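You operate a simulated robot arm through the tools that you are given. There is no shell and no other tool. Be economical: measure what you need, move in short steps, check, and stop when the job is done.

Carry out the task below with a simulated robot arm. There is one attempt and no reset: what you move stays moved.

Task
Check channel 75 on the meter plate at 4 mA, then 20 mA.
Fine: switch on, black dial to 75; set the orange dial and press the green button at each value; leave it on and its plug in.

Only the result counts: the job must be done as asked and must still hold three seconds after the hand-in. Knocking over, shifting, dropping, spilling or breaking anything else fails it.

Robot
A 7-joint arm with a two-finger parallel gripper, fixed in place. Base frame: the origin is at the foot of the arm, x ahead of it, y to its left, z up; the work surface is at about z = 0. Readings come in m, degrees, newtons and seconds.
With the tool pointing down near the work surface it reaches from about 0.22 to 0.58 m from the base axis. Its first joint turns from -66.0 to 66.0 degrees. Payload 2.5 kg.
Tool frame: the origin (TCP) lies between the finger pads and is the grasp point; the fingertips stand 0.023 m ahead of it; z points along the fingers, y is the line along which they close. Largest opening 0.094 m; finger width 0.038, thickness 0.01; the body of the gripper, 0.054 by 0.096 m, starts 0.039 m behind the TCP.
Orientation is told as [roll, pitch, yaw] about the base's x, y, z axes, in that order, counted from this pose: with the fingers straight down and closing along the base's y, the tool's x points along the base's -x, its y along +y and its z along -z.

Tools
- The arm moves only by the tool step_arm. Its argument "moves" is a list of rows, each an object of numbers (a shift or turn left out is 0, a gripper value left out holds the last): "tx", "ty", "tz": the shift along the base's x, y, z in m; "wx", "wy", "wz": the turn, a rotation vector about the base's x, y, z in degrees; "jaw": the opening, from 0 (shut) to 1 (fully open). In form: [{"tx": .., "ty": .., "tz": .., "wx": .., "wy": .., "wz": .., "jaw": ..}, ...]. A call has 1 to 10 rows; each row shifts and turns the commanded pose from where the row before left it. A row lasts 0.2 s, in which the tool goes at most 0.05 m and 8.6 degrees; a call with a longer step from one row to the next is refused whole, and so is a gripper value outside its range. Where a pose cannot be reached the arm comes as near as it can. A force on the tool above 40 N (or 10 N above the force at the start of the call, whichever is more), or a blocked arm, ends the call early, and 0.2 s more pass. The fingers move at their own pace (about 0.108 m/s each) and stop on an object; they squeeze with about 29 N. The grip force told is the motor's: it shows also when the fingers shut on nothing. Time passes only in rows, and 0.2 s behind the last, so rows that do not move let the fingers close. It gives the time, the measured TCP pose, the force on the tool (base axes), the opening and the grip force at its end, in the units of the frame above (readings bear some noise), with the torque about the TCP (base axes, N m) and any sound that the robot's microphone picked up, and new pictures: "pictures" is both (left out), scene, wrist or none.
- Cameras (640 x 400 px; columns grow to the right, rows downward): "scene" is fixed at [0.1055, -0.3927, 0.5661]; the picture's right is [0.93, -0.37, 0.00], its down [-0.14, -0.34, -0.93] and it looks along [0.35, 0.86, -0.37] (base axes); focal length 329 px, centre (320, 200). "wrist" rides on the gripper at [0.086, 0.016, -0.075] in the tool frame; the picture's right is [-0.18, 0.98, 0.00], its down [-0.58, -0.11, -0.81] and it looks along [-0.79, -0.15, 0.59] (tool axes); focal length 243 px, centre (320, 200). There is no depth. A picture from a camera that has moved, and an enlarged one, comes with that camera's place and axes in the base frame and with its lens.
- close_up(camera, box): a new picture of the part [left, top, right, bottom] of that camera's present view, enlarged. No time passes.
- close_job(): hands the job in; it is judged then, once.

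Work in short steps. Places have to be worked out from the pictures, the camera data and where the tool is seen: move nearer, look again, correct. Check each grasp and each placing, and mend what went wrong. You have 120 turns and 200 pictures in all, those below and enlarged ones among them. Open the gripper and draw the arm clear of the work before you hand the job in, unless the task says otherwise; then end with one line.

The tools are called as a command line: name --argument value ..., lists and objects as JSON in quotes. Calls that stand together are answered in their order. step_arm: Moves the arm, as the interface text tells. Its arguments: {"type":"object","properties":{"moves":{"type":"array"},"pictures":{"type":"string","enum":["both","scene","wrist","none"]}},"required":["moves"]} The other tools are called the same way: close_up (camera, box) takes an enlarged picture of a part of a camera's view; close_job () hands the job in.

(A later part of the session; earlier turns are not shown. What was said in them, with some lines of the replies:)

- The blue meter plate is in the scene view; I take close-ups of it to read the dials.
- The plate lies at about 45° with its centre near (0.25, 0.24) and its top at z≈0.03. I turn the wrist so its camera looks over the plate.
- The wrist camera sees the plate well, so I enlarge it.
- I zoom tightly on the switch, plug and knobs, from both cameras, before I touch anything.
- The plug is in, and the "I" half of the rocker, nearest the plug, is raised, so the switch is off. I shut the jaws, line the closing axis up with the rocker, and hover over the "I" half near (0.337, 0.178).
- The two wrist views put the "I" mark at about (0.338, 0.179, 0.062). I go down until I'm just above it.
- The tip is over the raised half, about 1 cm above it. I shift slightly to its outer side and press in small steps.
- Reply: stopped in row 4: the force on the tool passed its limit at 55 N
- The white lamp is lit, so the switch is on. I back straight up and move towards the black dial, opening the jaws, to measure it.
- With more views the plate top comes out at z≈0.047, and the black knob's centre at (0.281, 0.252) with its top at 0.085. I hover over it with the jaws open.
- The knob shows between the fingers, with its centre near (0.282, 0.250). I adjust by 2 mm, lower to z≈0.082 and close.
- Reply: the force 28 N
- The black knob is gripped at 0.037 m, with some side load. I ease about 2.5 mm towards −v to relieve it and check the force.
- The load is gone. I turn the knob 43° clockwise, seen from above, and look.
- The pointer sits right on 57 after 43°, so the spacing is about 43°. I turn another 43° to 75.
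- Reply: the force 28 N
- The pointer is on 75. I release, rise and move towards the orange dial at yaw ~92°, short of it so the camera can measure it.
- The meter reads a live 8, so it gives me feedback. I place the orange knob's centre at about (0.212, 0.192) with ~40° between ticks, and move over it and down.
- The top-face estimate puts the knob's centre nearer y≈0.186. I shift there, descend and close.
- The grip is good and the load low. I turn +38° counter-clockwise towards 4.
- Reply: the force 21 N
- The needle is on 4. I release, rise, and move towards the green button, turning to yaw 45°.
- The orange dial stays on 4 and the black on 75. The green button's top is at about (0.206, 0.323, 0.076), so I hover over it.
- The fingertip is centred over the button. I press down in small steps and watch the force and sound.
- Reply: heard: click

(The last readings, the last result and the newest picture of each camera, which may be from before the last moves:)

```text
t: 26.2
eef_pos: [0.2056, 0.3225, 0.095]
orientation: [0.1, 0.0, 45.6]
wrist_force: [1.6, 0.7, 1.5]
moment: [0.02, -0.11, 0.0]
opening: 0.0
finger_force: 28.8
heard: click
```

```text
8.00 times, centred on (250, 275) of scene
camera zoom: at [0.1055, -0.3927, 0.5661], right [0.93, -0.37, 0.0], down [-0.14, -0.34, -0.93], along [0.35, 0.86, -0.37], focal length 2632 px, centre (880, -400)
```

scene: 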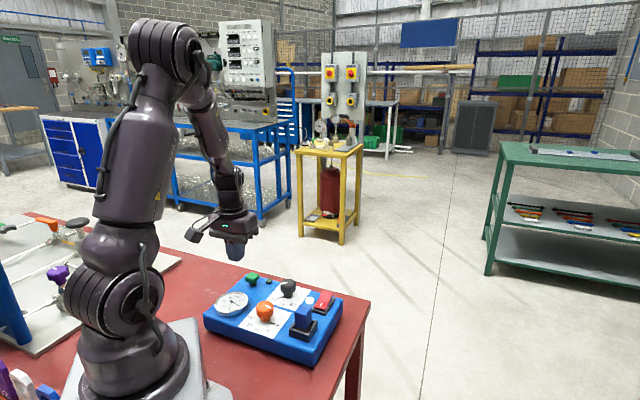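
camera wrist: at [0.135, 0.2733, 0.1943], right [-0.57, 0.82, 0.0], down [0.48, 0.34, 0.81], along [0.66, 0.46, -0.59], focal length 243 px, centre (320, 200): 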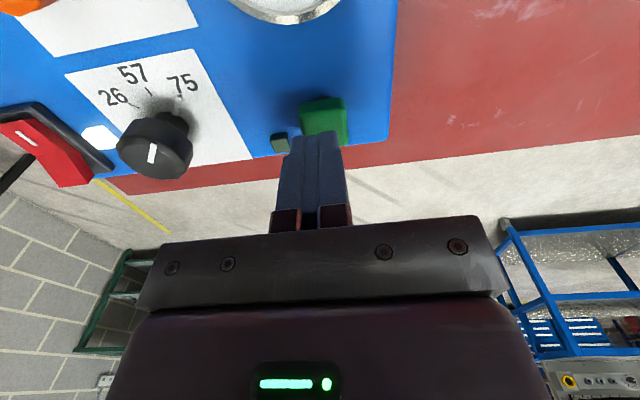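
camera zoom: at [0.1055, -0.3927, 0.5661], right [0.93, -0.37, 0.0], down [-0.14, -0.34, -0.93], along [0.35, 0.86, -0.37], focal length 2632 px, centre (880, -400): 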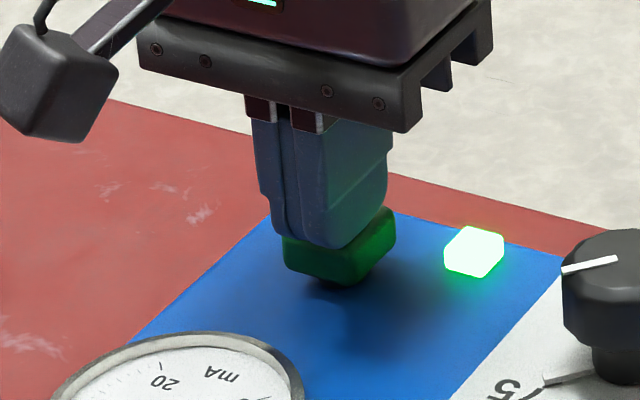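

There was a click and the green lamp lit for 4 mA. I lift off, move over the orange knob, and try yaw about −30° in free air to see whether one long turn is possible.

step_arm --moves '[{"tz": 0.03}, {"tz": 0.04}, {"tz": 0.02, "ty": -0.02, "wz": -8.5}, {"ty": -0.03, "wz": -8.5}, {"ty": -0.03, "wz": -8.5}, {"ty": -0.03, "wz": -8.5, "jaw": 0.65}, {"ty": -0.024, "tx": 0.004, "wz": -8.5, "jaw": 0.65}, {"wz": -8.5}, {"wz": -8.5}, {"wz": -8.5}]' --pictures "wrist"

close_up --camera "scene" --box '[200, 260, 350, 350]'

```text
t: 28.4
eef_pos: [0.209, 0.1885, 0.1847]
orientation: [0.1, 0.1, -22.5]
wrist_force: [0.0, 0.5, 0.1]
moment: [0.01, 0.0, 0.0]
opening: 0.061
finger_force: 0.0
camera wrist: at [0.137, 0.2366, 0.2582], right [0.55, 0.84, 0.0], down [0.5, -0.32, 0.81], along [0.67, -0.44, -0.59], focal length 243 px, centre (320, 200)
```

wrist: 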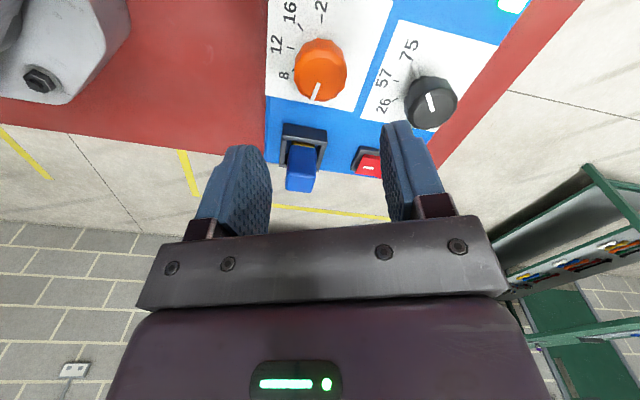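

```text
4.27 times, centred on (275, 305) of scene
camera zoom: at [0.1055, -0.3927, 0.5661], right [0.93, -0.37, 0.0], down [-0.14, -0.34, -0.93], along [0.35, 0.86, -0.37], focal length 1404 px, centre (512, -248)
```

zoom: 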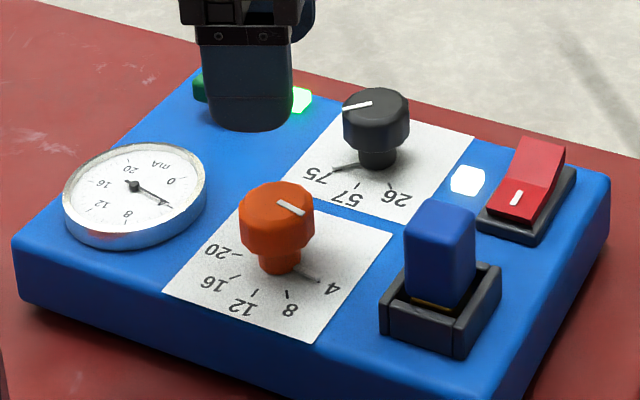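

Yaw −22° is fine. I try −36° and then start back round.

step_arm --moves '[{"wz": -7}, {"wz": -7}, {}]' --pictures "none"

step_arm --moves '[{"wz": 8.5}, {"wz": 8.5}, {"wz": 8.5}, {"wz": 8.5}, {"wz": 8.5}, {"wz": 8.5}, {"wz": 8.5}, {"wz": 8.5}, {"wz": 8.5}, {"wz": 8.5}]' --pictures "none"

step_arm --moves '[{"wz": 8.5}, {"wz": 8.5}, {"wz": 8.5}, {"wz": 8.5}, {"wz": 8.5}, {"wz": 8.5}, {"wz": 8.5}, {"wz": 8.5}, {"wz": 7}, {"tz": -0.03}]' --pictures "wrist"

```text
t: 29.2
eef_pos: [0.2092, 0.1883, 0.1845]
orientation: [0.0, 0.1, -36.4]
wrist_force: [-0.8, -0.5, 0.2]
moment: [0.0, 0.0, -0.03]
opening: 0.061
finger_force: 0.1
```

```text
t: 31.4
eef_pos: [0.209, 0.1885, 0.185]
orientation: [0.1, 0.2, 48.9]
wrist_force: [-0.3, 0.5, 0.9]
moment: [-0.03, -0.01, 0.02]
opening: 0.061
finger_force: 0.1
```

```text
t: 33.6
eef_pos: [0.209, 0.1893, 0.1532]
orientation: [0.1, 0.1, 123.8]
wrist_force: [-0.5, 0.2, 0.3]
moment: [0.0, 0.03, 0.02]
opening: 0.0611
finger_force: 0.0
camera wrist: at [0.2452, 0.1086, 0.2269], right [-0.92, -0.39, 0.0], down [-0.23, 0.55, 0.81], along [-0.32, 0.74, -0.59], focal length 243 px, centre (320, 200)
```

wrist: 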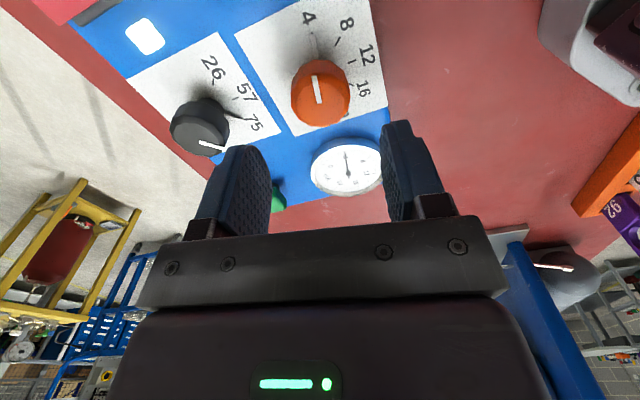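

The whole range is reachable. I descend on the knob at yaw 124° and grip.

step_arm --moves '[{"ty": -0.002, "tz": -0.03}, {"tz": -0.023}, {"tz": -0.015}, {}, {"jaw": 0.3}, {"jaw": 0.3}, {"jaw": 0.3}]' --pictures "none"

close_up --camera "scene" --box '[200, 270, 310, 340]'

```text
t: 35.2
eef_pos: [0.2108, 0.1865, 0.086]
orientation: [0.2, 0.1, 123.7]
wrist_force: [2.5, 2.9, -0.2]
moment: [-0.12, -0.14, 0.03]
opening: 0.0374
finger_force: 29.0
```

```text
5.71 times, centred on (255, 305) of scene
camera zoom: at [0.1055, -0.3927, 0.5661], right [0.93, -0.37, 0.0], down [-0.14, -0.34, -0.93], along [0.35, 0.86, -0.37], focal length 1880 px, centre (691, -400)
```

zoom: 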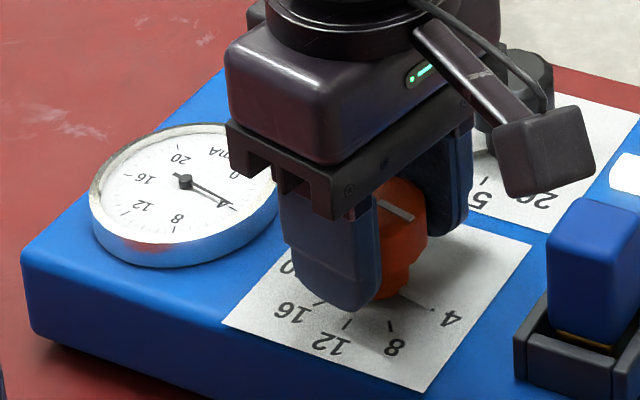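

It's gripped and still on 4. I turn clockwise 78° (two divisions) and check the meter.

step_arm --moves '[{"wz": -7.8}, {"wz": -7.8}, {"wz": -7.8}, {"wz": -7.8}, {"wz": -7.8}, {"wz": -7.8}, {"wz": -7.8}, {"wz": -7.8}, {"wz": -7.8}, {"wz": -7.8}]' --pictures "none"

close_up --camera "scene" --box '[200, 270, 310, 340]'

```text
t: 37.4
eef_pos: [0.2086, 0.1858, 0.0854]
orientation: [0.1, 0.4, 45.7]
wrist_force: [-25.4, 3.2, 0.8]
moment: [-0.04, 0.45, 0.07]
opening: 0.0373
finger_force: 28.7
```

```text
5.71 times, centred on (255, 305) of scene
camera zoom: at [0.1055, -0.3927, 0.5661], right [0.93, -0.37, 0.0], down [-0.14, -0.34, -0.93], along [0.35, 0.86, -0.37], focal length 1880 px, centre (691, -400)
```

zoom: 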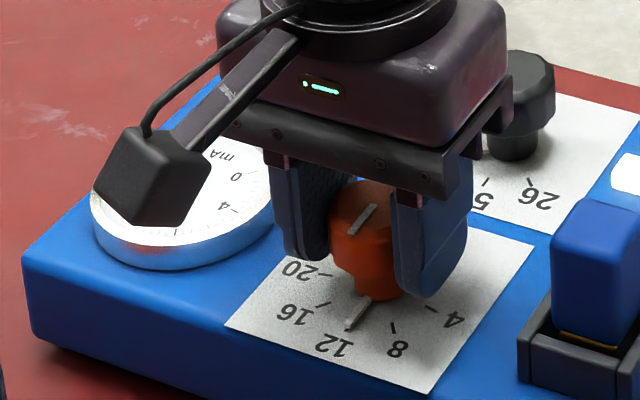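

The pointer is at 12. I ease the side load and turn another 77°.

step_arm --moves '[{"tx": -0.003}, {"wz": -8}, {"wz": -8}, {"wz": -8}, {"wz": -8}, {"wz": -8}, {"wz": -8}, {"wz": -8}, {"wz": -8}, {"wz": -8}]' --pictures "none"

step_arm --moves '[{"wz": -5}, {}]' --pictures "wrist"

close_up --camera "wrist" --box '[230, 20, 410, 140]'

close_up --camera "scene" --box '[200, 270, 310, 340]'

```text
t: 39.6
eef_pos: [0.2072, 0.1872, 0.0873]
orientation: [0.2, 0.1, -26.5]
wrist_force: [4.2, 17.7, 0.5]
moment: [0.2, -0.02, 0.09]
opening: 0.0375
finger_force: 29.1
```

```text
t: 40.2
eef_pos: [0.2076, 0.1872, 0.0864]
orientation: [0.3, 0.0, -31.4]
wrist_force: [6.6, 21.0, -0.2]
moment: [0.36, -0.21, 0.02]
opening: 0.0374
finger_force: 29.6
camera wrist: at [0.1436, 0.2458, 0.1603], right [0.67, 0.74, 0.0], down [0.44, -0.4, 0.81], along [0.6, -0.54, -0.59], focal length 243 px, centre (320, 200)
```

wrist: 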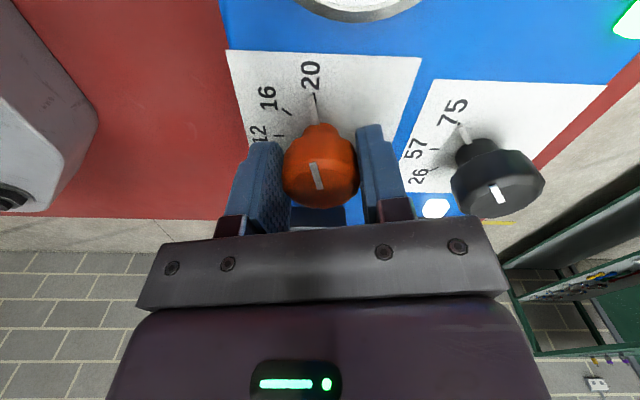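

```text
3.33 times, centred on (320, 80) of wrist
camera zoom: at [0.1436, 0.2458, 0.1603], right [0.67, 0.74, 0.0], down [0.44, -0.4, 0.81], along [0.6, -0.54, -0.59], focal length 809 px, centre (320, 600)
```

zoom: 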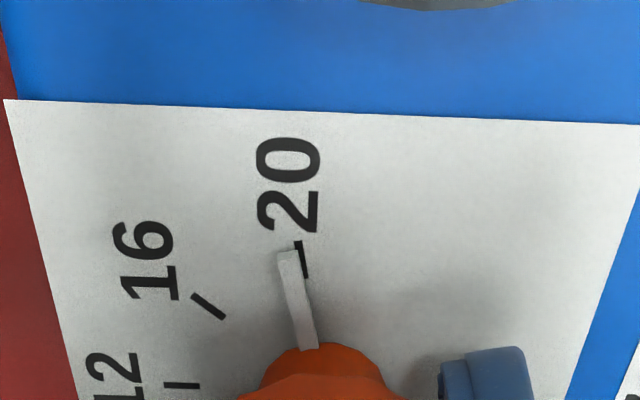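

```text
5.71 times, centred on (255, 305) of scene
camera zoom: at [0.1055, -0.3927, 0.5661], right [0.93, -0.37, 0.0], down [-0.14, -0.34, -0.93], along [0.35, 0.86, -0.37], focal length 1880 px, centre (691, -400)
```

zoom: 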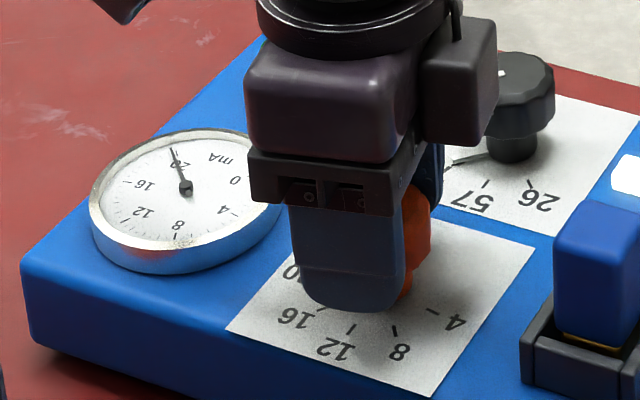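

The pointer is about 4° short of 20. I ease the side load, towards +y, and turn a little further.

step_arm --moves '[{"ty": 0.0025, "tx": 0.001}, {"wz": -3.5}, {}]' --pictures "none"

close_up --camera "wrist" --box '[230, 20, 410, 140]'

close_up --camera "scene" --box '[205, 285, 255, 315]'

```text
t: 41.0
eef_pos: [0.2084, 0.1862, 0.0874]
orientation: [-0.1, 0.1, -35.0]
wrist_force: [3.0, -7.1, 25.5]
moment: [-0.15, -0.06, 0.0]
opening: 0.0374
finger_force: 28.6
```

```text
3.33 times, centred on (320, 80) of wrist
camera zoom: at [0.1478, 0.2504, 0.1601], right [0.71, 0.7, 0.0], down [0.41, -0.42, 0.81], along [0.56, -0.58, -0.59], focal length 809 px, centre (320, 600)
```

zoom: 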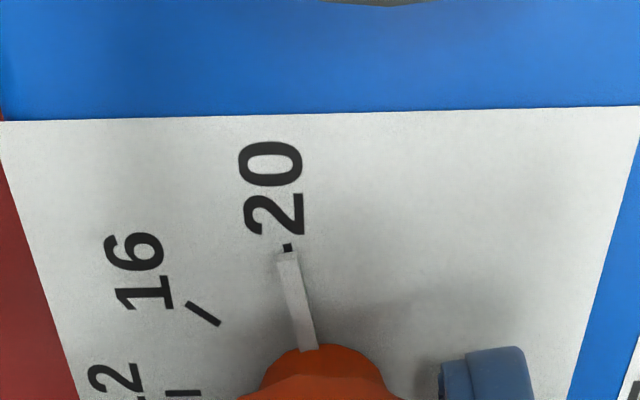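

```text
12.80 times, centred on (230, 300) of scene
camera zoom: at [0.1054, -0.3928, 0.5661], right [0.93, -0.37, 0.0], down [-0.14, -0.34, -0.93], along [0.35, 0.86, -0.37], focal length 4212 px, centre (1472, -1080)
```

zoom: 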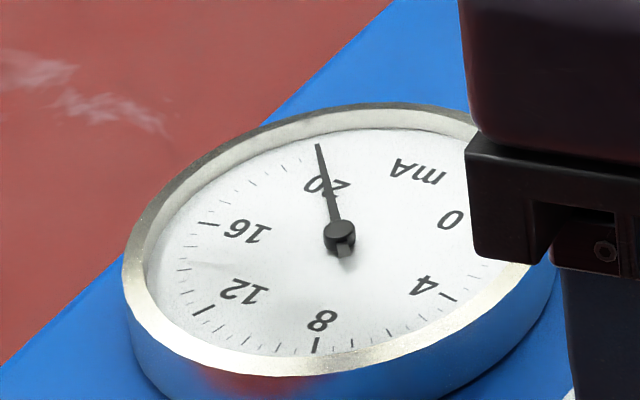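

The needle is on 20. I release, rise and swing back to the green button at yaw 45°.

step_arm --moves '[{"jaw": 0.65}, {"jaw": 0.65}, {"jaw": 0.65}, {"tz": 0.03}, {"tz": 0.04, "wz": 8.5}, {"tz": 0.025, "wz": 8.5}, {"wz": 8.5, "ty": 0.02, "tx": -0.01}, {"wz": 8.5, "ty": 0.02, "tx": -0.01, "jaw": 0}, {"wz": 8.5, "ty": 0.025, "tx": -0.01, "jaw": 0}, {"wz": 8.5, "ty": 0.025, "tx": -0.007, "jaw": 0}]' --pictures "none"

step_arm --moves '[{"wz": 8}, {"wz": 8}, {"wz": 8}, {"wz": 5}, {}]' --pictures "both"

close_up --camera "scene" --box '[195, 260, 355, 370]'

```text
t: 43.2
eef_pos: [0.1706, 0.2798, 0.1808]
orientation: [0.0, 0.1, 16.4]
wrist_force: [0.1, -0.1, -0.4]
moment: [-0.03, 0.0, 0.0]
opening: 0.0001
finger_force: 28.8
```

```text
t: 44.4
eef_pos: [0.1716, 0.2787, 0.1818]
orientation: [0.0, 0.1, 45.3]
wrist_force: [-0.1, -0.1, -0.4]
moment: [-0.01, 0.0, 0.01]
opening: 0.0
finger_force: 29.4
camera wrist: at [0.0998, 0.2288, 0.2548], right [-0.57, 0.82, 0.0], down [0.49, 0.34, 0.81], along [0.66, 0.46, -0.59], focal length 243 px, centre (320, 200)
```

scene: 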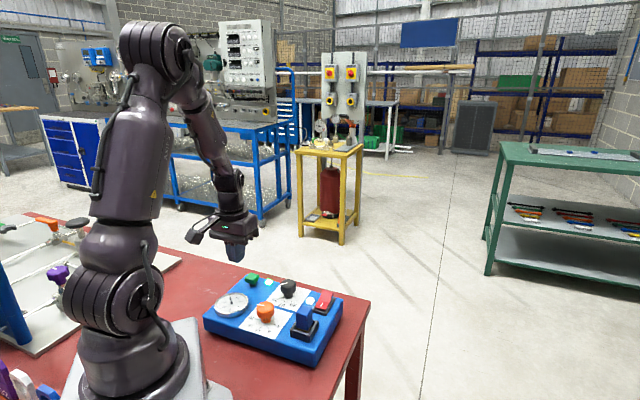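
wrist: 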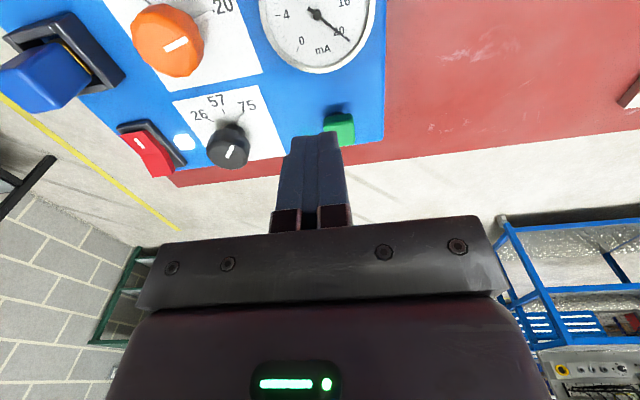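

```text
3.64 times, centred on (275, 315) of scene
camera zoom: at [0.1055, -0.3927, 0.5661], right [0.93, -0.37, 0.0], down [-0.14, -0.34, -0.93], along [0.35, 0.86, -0.37], focal length 1197 px, centre (484, -218)
```

zoom: 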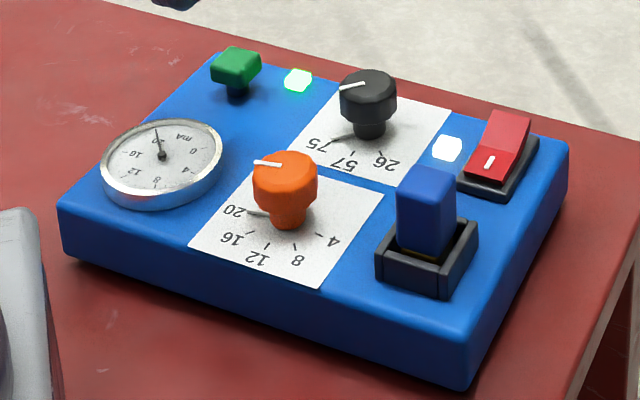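

The orange dial is on 20, the meter reads 20, and the black dial is on 75. I move over the green button and press it again.

step_arm --moves '[{"tx": 0.017, "ty": 0.022, "tz": -0.02}, {"tx": 0.017, "ty": 0.022, "tz": -0.022}, {"tz": -0.02}, {}]' --pictures "none"

close_up --camera "wrist" --box '[250, 60, 410, 220]'

```text
t: 45.4
eef_pos: [0.2038, 0.3229, 0.1186]
orientation: [0.0, 0.1, 45.1]
wrist_force: [-0.1, -0.2, -0.9]
moment: [0.0, -0.02, 0.03]
opening: 0.0
finger_force: 29.0
```

```text
2.50 times, centred on (330, 140) of wrist
camera zoom: at [0.1339, 0.2723, 0.1914], right [-0.57, 0.82, 0.0], down [0.49, 0.34, 0.81], along [0.66, 0.46, -0.59], focal length 606 px, centre (295, 350)
```

zoom: 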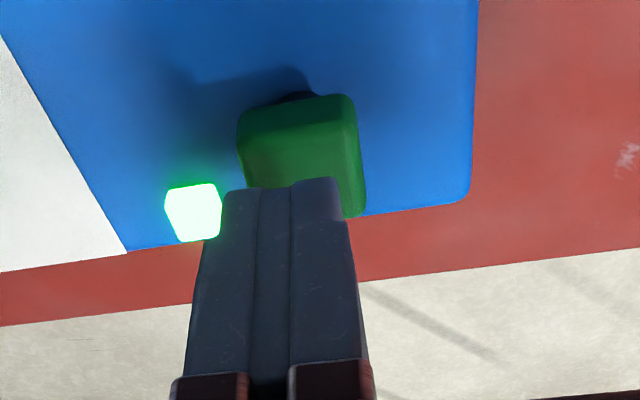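

The alignment matches the first press, so I press down.

step_arm --moves '[{"tz": -0.011}, {"tz": -0.003}, {"tz": -0.003}, {"tz": -0.002}, {"tz": -0.002}, {"tz": -0.002}, {"tz": -0.002}]' --pictures "none"

```text
t: 47.0
eef_pos: [0.2049, 0.3231, 0.0955]
orientation: [0.0, 0.0, 45.2]
wrist_force: [-0.2, -0.9, 1.8]
moment: [0.01, 0.0, 0.05]
opening: 0.0001
finger_force: 29.1
heard: click
```

I heard the click. I lift clear, open the gripper and check the final state.

step_arm --moves '[{"tz": 0.03}, {"tz": 0.04}, {"tz": 0.04, "jaw": 0.8}, {"tz": 0.04, "jaw": 0.8}, {"tz": 0.03, "jaw": 0.8}, {}]' --pictures "scene"

close_up --camera "scene" --box '[195, 260, 355, 370]'

```text
t: 48.4
eef_pos: [0.2056, 0.3217, 0.275]
orientation: [0.1, 0.2, 45.3]
wrist_force: [-1.2, -1.2, -0.3]
moment: [-0.03, -0.01, 0.0]
opening: 0.0751
finger_force: 0.1
```

scene: 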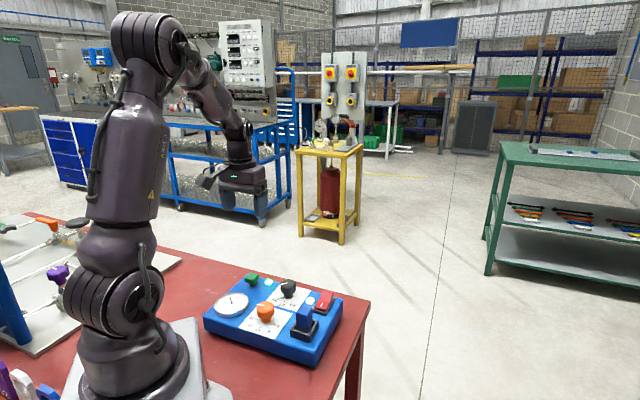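

```text
3.64 times, centred on (275, 315) of scene
camera zoom: at [0.1055, -0.3927, 0.5661], right [0.93, -0.37, 0.0], down [-0.14, -0.34, -0.93], along [0.35, 0.86, -0.37], focal length 1197 px, centre (484, -218)
```

zoom: 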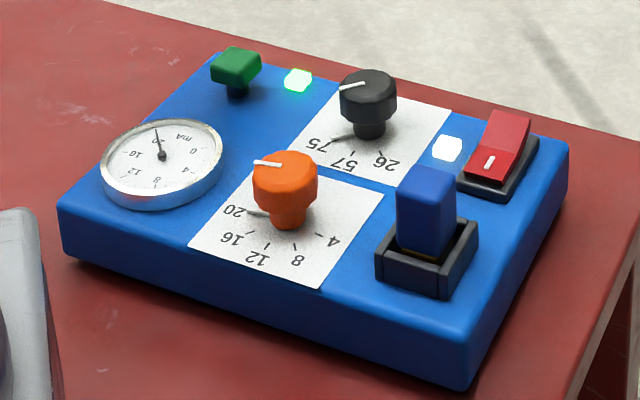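

The switch is on, the plug is in, channel 75 is set, and both values have been logged with a click. The arm is clear, so I hand in.

close_job

```text
The job is handed in.
```

I checked channel 75 at 4 mA and then 20 mA, with the green button clicking at each value. The switch is on and the plug is still in. The meter plate itself slid about 2 mm while I turned the dials.
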